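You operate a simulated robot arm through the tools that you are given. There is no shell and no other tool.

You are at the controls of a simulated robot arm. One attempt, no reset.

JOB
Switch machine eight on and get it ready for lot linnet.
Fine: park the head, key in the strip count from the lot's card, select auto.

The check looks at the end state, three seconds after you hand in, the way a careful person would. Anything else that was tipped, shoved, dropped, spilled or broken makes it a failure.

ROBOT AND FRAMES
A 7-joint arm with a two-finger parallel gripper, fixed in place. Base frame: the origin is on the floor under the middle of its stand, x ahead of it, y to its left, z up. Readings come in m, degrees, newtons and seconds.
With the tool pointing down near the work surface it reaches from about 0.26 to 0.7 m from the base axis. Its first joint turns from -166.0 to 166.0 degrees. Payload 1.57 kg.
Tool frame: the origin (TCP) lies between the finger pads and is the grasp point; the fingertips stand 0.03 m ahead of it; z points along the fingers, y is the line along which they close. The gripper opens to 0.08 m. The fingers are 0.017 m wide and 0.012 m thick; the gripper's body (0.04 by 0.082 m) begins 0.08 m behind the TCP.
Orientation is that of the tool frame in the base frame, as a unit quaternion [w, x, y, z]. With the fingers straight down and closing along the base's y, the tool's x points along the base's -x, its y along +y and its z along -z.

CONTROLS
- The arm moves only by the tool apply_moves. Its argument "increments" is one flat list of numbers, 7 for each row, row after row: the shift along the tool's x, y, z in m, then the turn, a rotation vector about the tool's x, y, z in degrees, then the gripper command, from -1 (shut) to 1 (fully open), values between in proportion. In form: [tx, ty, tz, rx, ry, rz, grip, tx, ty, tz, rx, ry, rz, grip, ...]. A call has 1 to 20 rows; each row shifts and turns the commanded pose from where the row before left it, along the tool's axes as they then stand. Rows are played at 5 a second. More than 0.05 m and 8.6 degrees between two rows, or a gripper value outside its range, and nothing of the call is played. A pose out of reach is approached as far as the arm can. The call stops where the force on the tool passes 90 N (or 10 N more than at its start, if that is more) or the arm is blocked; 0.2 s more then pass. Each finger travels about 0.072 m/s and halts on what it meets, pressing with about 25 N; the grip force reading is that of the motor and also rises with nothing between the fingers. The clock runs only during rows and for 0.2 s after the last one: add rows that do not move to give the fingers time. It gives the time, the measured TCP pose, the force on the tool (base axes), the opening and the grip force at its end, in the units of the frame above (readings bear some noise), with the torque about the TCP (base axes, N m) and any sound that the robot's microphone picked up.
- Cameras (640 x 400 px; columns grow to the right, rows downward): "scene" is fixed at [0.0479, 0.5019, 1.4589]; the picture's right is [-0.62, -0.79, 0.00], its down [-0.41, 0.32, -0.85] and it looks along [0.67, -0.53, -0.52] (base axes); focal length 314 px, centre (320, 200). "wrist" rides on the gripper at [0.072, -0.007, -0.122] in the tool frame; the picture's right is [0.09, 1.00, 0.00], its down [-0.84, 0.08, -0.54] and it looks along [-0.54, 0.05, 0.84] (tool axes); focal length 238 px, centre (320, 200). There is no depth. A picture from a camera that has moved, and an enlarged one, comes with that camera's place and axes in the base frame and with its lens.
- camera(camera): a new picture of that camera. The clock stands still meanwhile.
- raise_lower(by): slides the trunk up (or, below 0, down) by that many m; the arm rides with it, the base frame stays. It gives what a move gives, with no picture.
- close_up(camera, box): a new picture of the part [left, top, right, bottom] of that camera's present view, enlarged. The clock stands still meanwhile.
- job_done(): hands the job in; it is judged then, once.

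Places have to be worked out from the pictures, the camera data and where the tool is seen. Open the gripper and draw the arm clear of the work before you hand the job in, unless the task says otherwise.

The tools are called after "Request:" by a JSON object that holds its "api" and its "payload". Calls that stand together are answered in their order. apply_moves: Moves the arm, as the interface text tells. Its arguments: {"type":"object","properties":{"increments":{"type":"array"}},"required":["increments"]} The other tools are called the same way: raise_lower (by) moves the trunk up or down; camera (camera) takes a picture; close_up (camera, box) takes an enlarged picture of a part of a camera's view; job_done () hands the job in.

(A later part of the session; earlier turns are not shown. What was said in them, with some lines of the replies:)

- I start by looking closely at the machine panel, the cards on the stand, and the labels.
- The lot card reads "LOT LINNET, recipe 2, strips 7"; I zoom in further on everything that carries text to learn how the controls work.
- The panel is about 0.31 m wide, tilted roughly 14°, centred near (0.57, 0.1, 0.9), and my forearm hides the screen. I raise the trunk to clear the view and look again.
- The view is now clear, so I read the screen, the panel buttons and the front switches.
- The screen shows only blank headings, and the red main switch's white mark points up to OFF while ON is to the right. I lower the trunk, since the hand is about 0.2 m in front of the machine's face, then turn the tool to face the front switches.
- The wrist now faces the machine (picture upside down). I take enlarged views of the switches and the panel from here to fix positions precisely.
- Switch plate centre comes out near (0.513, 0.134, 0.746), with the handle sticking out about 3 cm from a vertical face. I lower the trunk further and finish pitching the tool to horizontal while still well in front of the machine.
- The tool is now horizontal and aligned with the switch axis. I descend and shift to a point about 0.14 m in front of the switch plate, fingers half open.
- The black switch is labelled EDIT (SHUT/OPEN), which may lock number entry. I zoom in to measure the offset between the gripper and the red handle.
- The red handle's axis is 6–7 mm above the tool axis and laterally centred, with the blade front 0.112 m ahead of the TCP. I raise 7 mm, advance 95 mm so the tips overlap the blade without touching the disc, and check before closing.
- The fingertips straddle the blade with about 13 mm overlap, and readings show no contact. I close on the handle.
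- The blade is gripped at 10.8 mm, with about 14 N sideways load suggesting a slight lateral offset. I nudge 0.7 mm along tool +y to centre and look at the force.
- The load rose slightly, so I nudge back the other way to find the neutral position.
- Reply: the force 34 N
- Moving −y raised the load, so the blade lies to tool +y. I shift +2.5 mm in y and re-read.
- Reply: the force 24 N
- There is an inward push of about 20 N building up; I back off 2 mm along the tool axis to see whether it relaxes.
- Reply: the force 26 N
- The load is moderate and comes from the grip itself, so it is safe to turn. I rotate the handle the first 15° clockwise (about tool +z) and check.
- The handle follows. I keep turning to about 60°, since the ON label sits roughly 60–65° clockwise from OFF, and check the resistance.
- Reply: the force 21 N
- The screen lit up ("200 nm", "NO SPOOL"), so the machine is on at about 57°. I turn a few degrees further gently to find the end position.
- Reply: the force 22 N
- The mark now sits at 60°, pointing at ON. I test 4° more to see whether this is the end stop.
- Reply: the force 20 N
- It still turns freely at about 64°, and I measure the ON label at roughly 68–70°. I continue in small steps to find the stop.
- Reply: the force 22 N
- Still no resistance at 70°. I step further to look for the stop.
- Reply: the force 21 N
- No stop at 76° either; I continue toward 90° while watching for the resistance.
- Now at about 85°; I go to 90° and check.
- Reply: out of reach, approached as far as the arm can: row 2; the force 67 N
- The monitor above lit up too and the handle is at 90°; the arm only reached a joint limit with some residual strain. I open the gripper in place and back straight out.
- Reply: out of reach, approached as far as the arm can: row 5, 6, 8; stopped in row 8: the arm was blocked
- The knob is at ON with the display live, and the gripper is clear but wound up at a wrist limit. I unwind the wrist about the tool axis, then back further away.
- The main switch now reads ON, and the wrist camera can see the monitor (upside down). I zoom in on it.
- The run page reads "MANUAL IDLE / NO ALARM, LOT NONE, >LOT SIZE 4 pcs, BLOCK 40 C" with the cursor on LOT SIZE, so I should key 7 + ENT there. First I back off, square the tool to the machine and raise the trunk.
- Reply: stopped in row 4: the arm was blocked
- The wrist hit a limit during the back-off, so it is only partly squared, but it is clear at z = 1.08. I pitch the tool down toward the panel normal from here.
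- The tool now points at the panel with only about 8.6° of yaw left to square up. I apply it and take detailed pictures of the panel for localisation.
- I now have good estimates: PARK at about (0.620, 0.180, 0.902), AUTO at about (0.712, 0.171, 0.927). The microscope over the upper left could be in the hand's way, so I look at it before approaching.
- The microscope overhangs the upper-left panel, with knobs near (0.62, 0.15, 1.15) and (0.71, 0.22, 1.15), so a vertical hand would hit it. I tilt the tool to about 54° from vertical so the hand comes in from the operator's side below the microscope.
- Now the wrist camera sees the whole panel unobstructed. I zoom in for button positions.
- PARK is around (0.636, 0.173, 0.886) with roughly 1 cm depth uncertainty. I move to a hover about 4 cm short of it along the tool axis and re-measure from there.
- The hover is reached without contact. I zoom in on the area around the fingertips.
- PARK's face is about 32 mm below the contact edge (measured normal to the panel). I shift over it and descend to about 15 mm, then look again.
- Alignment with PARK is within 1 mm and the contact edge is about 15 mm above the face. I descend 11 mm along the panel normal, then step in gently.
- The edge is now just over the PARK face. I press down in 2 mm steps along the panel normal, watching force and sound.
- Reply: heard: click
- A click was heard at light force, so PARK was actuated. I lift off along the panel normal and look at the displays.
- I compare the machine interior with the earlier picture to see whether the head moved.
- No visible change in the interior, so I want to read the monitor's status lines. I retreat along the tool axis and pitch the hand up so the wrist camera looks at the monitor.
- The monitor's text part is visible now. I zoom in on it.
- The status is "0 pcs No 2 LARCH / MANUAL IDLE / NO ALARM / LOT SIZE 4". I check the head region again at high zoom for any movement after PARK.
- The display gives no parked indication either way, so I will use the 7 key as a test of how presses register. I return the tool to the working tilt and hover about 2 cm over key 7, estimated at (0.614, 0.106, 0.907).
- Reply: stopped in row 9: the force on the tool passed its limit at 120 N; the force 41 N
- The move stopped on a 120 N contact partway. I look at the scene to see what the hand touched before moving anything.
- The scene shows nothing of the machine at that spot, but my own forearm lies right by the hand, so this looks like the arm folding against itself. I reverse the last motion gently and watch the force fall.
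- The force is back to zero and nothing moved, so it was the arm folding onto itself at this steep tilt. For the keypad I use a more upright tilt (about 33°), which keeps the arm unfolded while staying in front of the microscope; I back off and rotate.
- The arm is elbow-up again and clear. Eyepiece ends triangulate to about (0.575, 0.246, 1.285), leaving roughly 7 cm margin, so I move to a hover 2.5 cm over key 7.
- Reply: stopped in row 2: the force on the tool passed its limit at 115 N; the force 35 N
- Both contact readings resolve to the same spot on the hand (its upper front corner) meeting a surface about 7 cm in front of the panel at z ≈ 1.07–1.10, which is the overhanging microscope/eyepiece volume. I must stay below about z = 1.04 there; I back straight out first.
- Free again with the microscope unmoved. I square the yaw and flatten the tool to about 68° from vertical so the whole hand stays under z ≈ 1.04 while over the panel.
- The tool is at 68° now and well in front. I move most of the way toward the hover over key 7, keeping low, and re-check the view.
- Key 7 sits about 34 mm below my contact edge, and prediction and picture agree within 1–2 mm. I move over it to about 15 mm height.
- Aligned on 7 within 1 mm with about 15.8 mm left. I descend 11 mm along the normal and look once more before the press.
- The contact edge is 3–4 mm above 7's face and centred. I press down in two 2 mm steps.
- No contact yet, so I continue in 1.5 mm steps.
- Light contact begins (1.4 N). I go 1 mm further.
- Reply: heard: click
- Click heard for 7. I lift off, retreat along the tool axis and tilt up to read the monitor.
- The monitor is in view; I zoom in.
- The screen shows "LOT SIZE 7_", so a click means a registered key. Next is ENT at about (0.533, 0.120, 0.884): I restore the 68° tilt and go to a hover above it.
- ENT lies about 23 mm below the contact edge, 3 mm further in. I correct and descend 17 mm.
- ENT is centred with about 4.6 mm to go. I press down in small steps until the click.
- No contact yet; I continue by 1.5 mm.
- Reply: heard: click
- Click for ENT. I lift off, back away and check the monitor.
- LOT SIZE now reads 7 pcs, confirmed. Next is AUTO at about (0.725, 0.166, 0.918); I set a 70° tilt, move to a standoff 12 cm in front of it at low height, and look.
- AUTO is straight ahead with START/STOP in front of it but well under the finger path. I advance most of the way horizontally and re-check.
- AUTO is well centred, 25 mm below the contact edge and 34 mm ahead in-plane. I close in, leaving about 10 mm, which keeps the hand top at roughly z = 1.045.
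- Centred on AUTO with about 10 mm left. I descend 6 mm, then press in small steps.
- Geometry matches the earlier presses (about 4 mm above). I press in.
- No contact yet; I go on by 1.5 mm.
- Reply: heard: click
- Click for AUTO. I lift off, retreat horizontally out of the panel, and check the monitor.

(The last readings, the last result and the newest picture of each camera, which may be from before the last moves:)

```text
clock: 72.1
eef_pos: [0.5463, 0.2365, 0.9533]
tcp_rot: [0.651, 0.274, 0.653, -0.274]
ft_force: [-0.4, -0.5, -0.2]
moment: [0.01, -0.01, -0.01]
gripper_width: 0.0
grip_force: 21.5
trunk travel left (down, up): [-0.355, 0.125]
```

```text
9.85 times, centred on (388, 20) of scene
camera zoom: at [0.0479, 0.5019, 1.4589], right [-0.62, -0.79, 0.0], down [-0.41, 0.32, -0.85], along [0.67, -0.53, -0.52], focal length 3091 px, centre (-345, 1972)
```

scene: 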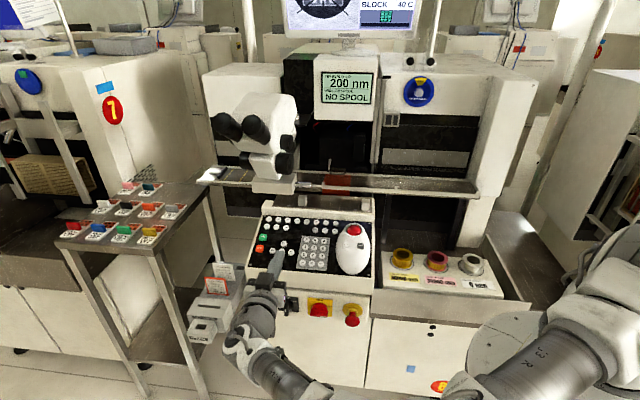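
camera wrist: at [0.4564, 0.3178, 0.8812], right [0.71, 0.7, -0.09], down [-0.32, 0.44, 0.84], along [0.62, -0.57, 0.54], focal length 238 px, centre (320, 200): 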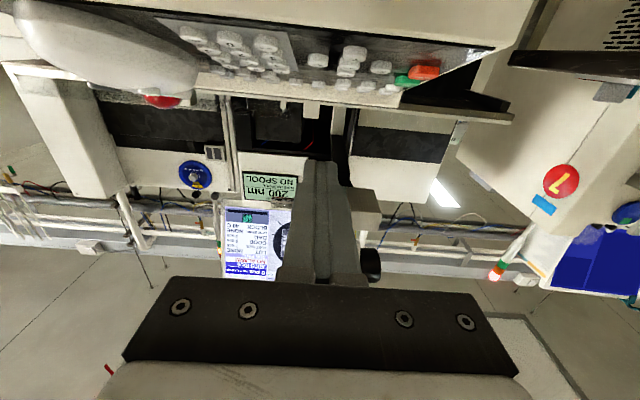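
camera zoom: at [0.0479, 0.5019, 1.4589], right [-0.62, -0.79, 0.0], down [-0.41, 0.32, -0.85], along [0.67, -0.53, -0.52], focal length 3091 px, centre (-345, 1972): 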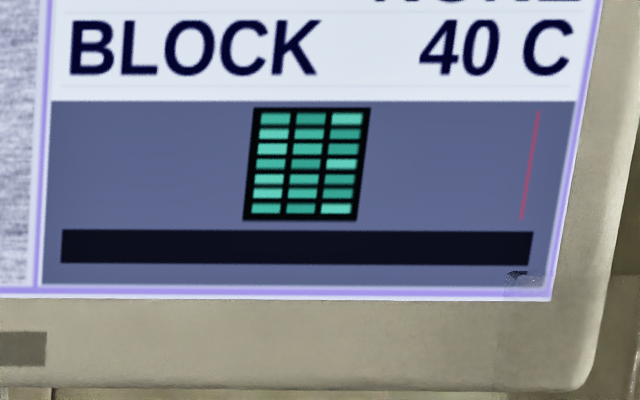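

The monitor reads AUTO IDLE, NO ALARM, LOT SIZE 7 pcs, recipe No 2. I draw the arm back from the machine, open the gripper, and then inspect the panel once more.

Request:
{"api": "apply_moves", "payload": {"increments": [0, 0, -0.04, 0, 0, 0, 0, 0, 0, -0.04, 0, 0, 0, 1, 0, 0, -0.04, 0, 0, 0, 1, 0, 0, 0, 0, 0, 0, 1]}}

Request:
{"api": "close_up", "payload": {"camera": "scene", "box": [240, 190, 400, 290]}}

Request:
{"api": "close_up", "payload": {"camera": "scene", "box": [250, 205, 330, 255]}}

Request:
{"api": "camera", "payload": {"camera": "scene"}}

```text
clock: 73.1
eef_pos: [0.4636, 0.3208, 0.9537]
tcp_rot: [0.651, 0.274, 0.653, -0.274]
ft_force: [0.1, 0.8, -0.1]
moment: [0.02, 0.0, -0.04]
gripper_width: 0.0802
grip_force: 0.0
trunk travel left (down, up): [-0.355, 0.125]
```

```text
4.00 times, centred on (320, 240) of scene
camera zoom: at [0.0479, 0.5019, 1.4589], right [-0.62, -0.79, 0.0], down [-0.41, 0.32, -0.85], along [0.67, -0.53, -0.52], focal length 1256 px, centre (320, 40)
```

zoom: 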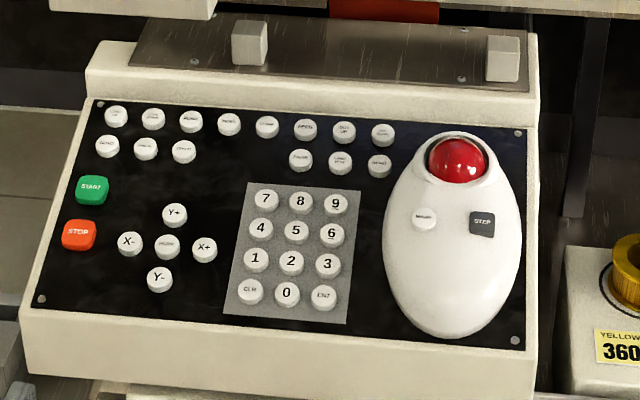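

```text
8.00 times, centred on (290, 230) of scene
camera zoom: at [0.0479, 0.5019, 1.4589], right [-0.62, -0.79, 0.0], down [-0.41, 0.32, -0.85], along [0.67, -0.53, -0.52], focal length 2511 px, centre (560, -40)
```

zoom: 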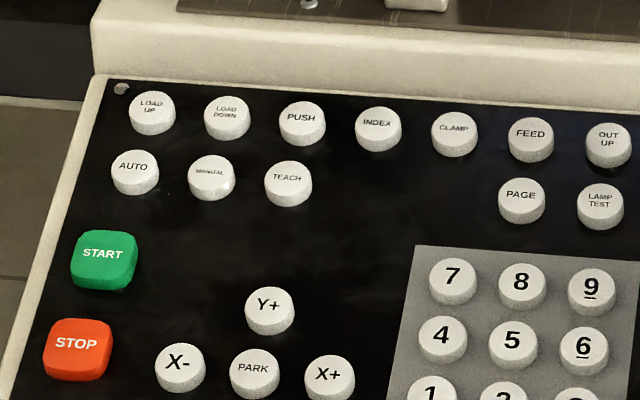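

```text
taken
```

scene: 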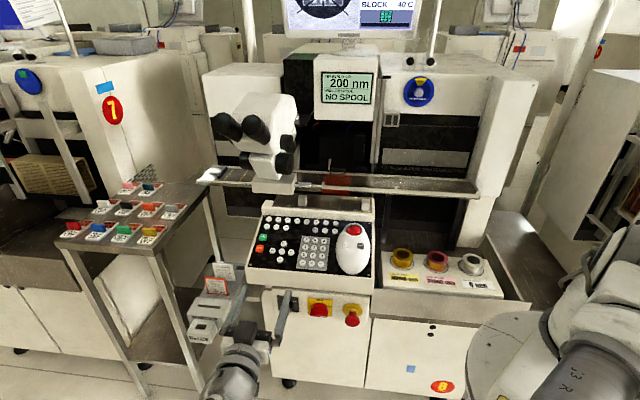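

Panel and keys look undisturbed, and everything requested is confirmed on the display. I draw the arm further back and raise it clear of the work.

Request:
{"api": "apply_moves", "payload": {"increments": [0, 0, -0.03, 0, 0, 0, 1, 0, 0, -0.03, 0, 0, 0, 1, 0, 0, 0, 0, 0, 0, 1]}}

Request:
{"api": "raise_lower", "payload": {"by": 0.12}}

Request:
{"api": "camera", "payload": {"camera": "scene"}}

Request:
{"api": "camera", "payload": {"camera": "wrist"}}

Request:
{"api": "close_up", "payload": {"camera": "scene", "box": [265, 280, 375, 340]}}

```text
clock: 73.9
eef_pos: [0.4236, 0.3645, 0.9548]
tcp_rot: [0.65, 0.274, 0.653, -0.274]
ft_force: [0.0, 0.0, -0.2]
moment: [0.04, -0.02, -0.02]
gripper_width: 0.0801
grip_force: 0.1
trunk travel left (down, up): [-0.355, 0.125]
```

```text
clock: 75.4
eef_pos: [0.4228, 0.3641, 1.0733]
tcp_rot: [0.651, 0.274, 0.654, -0.273]
ft_force: [0.7, 0.2, 0.4]
moment: [0.02, 0.0, 0.0]
gripper_width: 0.08
grip_force: 0.1
trunk travel left (down, up): [-0.475, 0.005]
```

```text
taken
```

scene: 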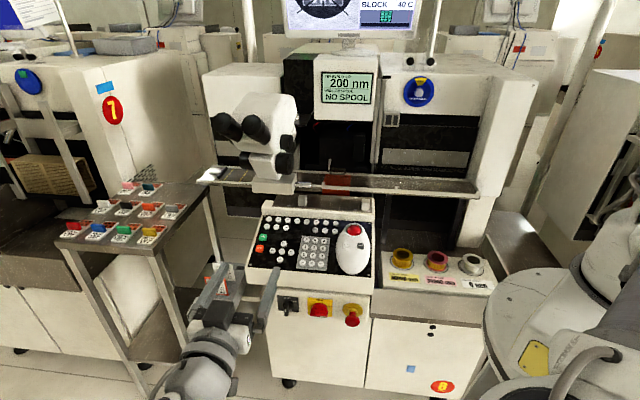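

```text
taken
camera wrist: at [0.3321, 0.4458, 1.0015], right [0.71, 0.7, -0.09], down [-0.32, 0.44, 0.84], along [0.62, -0.57, 0.54], focal length 238 px, centre (320, 200)
```

wrist: 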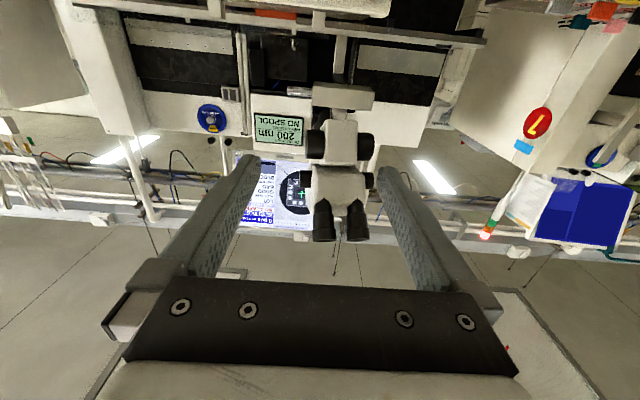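

```text
5.82 times, centred on (320, 310) of scene
camera zoom: at [0.0479, 0.5019, 1.4589], right [-0.62, -0.79, 0.0], down [-0.41, 0.32, -0.85], along [0.67, -0.53, -0.52], focal length 1826 px, centre (320, -440)
```

zoom: 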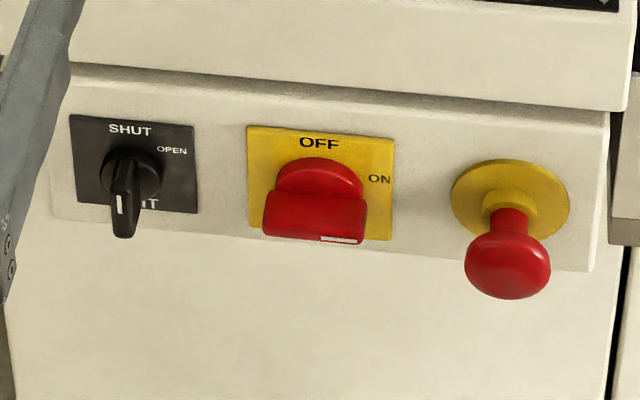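

Arm clear, gripper open, main switch ON, EDIT still SHUT, emergency stop untouched. One last look at the full monitor between the fingers.

Request:
{"api": "close_up", "payload": {"camera": "wrist", "box": [225, 100, 385, 245]}}

Request:
{"api": "close_up", "payload": {"camera": "wrist", "box": [235, 150, 315, 235]}}

Request:
{"api": "close_up", "payload": {"camera": "scene", "box": [190, 80, 350, 230]}}

Request:
{"api": "close_up", "payload": {"camera": "wrist", "box": [230, 0, 350, 100]}}

```text
2.76 times, centred on (305, 172) of wrist
camera zoom: at [0.3321, 0.4458, 1.0015], right [0.71, 0.7, -0.09], down [-0.32, 0.44, 0.84], along [0.62, -0.57, 0.54], focal length 658 px, centre (361, 276)
```

zoom: 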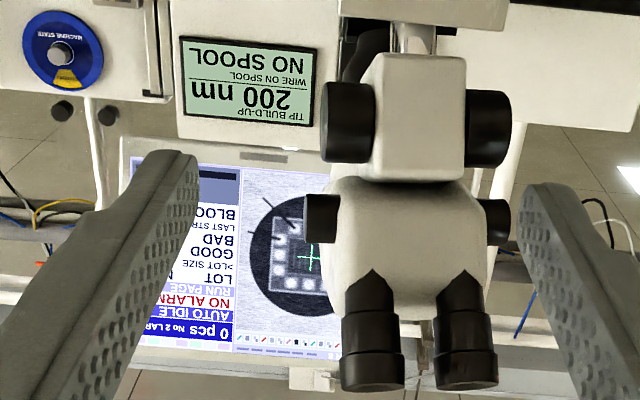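

```text
4.71 times, centred on (275, 192) of wrist
camera zoom: at [0.3321, 0.4458, 1.0015], right [0.71, 0.7, -0.09], down [-0.32, 0.44, 0.84], along [0.62, -0.57, 0.54], focal length 1122 px, centre (532, 235)
```

zoom: 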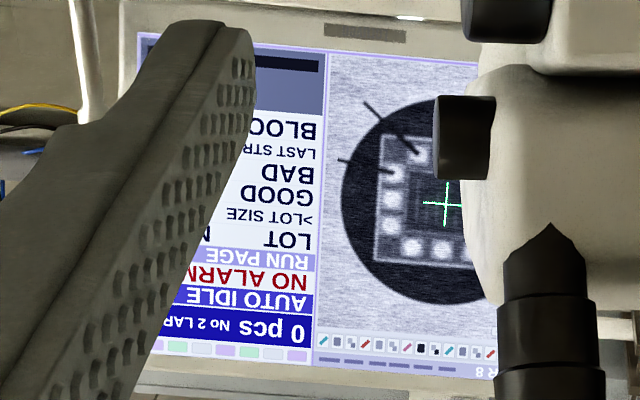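

```text
2.67 times, centred on (270, 155) of scene
camera zoom: at [0.0479, 0.5019, 1.4589], right [-0.62, -0.79, 0.0], down [-0.41, 0.32, -0.85], along [0.67, -0.53, -0.52], focal length 837 px, centre (453, 320)
```

zoom: 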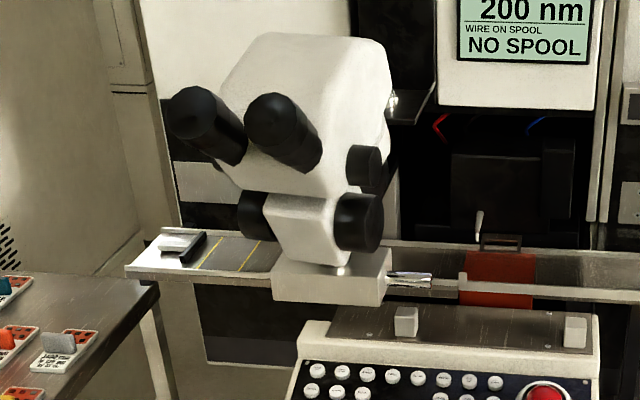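

```text
4.00 times, centred on (290, 50) of wrist
camera zoom: at [0.3321, 0.4458, 1.0015], right [0.71, 0.7, -0.09], down [-0.32, 0.44, 0.84], along [0.62, -0.57, 0.54], focal length 953 px, centre (440, 800)
```

zoom: 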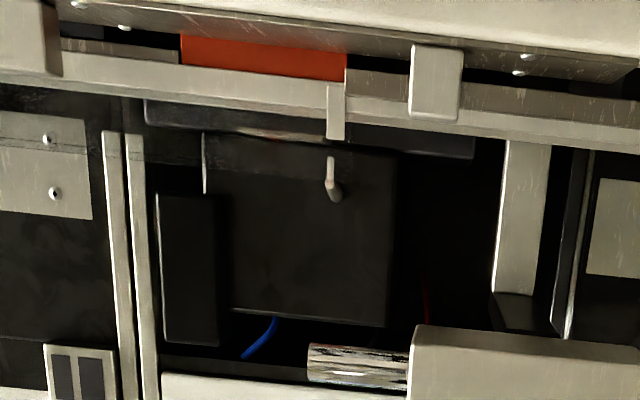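

The end state is:
- **Power:** the main switch is ON.
- **Head:** PARK was pressed and clicked. The screen has no parked indicator and the head did not visibly move, so the click is the only evidence it took.
- **Strip count:** lot size reads 7 pcs.
- **Mode:** the monitor shows AUTO IDLE with no alarm.

The hand bumped the microscope overhang twice, but it shows no change. The gripper is open and the arm is clear, so I hand in.

Request:
{"api": "job_done", "payload": {}}

```text
The job is handed in.
```

Machine eight is on and set for lot linnet, and I've handed the job in. The one thing I couldn't confirm on screen is that the head parked.

- **Power:** the main switch is at ON and both screens came up.
- **Head:** I pressed PARK and heard the key click. The 7, ENT and AUTO keys all took effect on the same click. The screens show nothing for a parked head, though, and the head didn't visibly move.
- **Strip count:** I keyed in 7 from the linnet card, and the monitor shows LOT SIZE 7 pcs. The machine had recipe No 2 loaded, which matches the card.
- **Mode:** AUTO is selected. The monitor shows AUTO IDLE and NO ALARM.

On the way to the keypad the hand hit something twice, at about 115–120 N, most likely the overhanging microscope. Each move stopped by itself, and later pictures show no change to the microscope.

I left the EDIT switch at SHUT and didn't touch the emergency stop or anything else on the machine. The gripper is open and the arm is clear of the machine.
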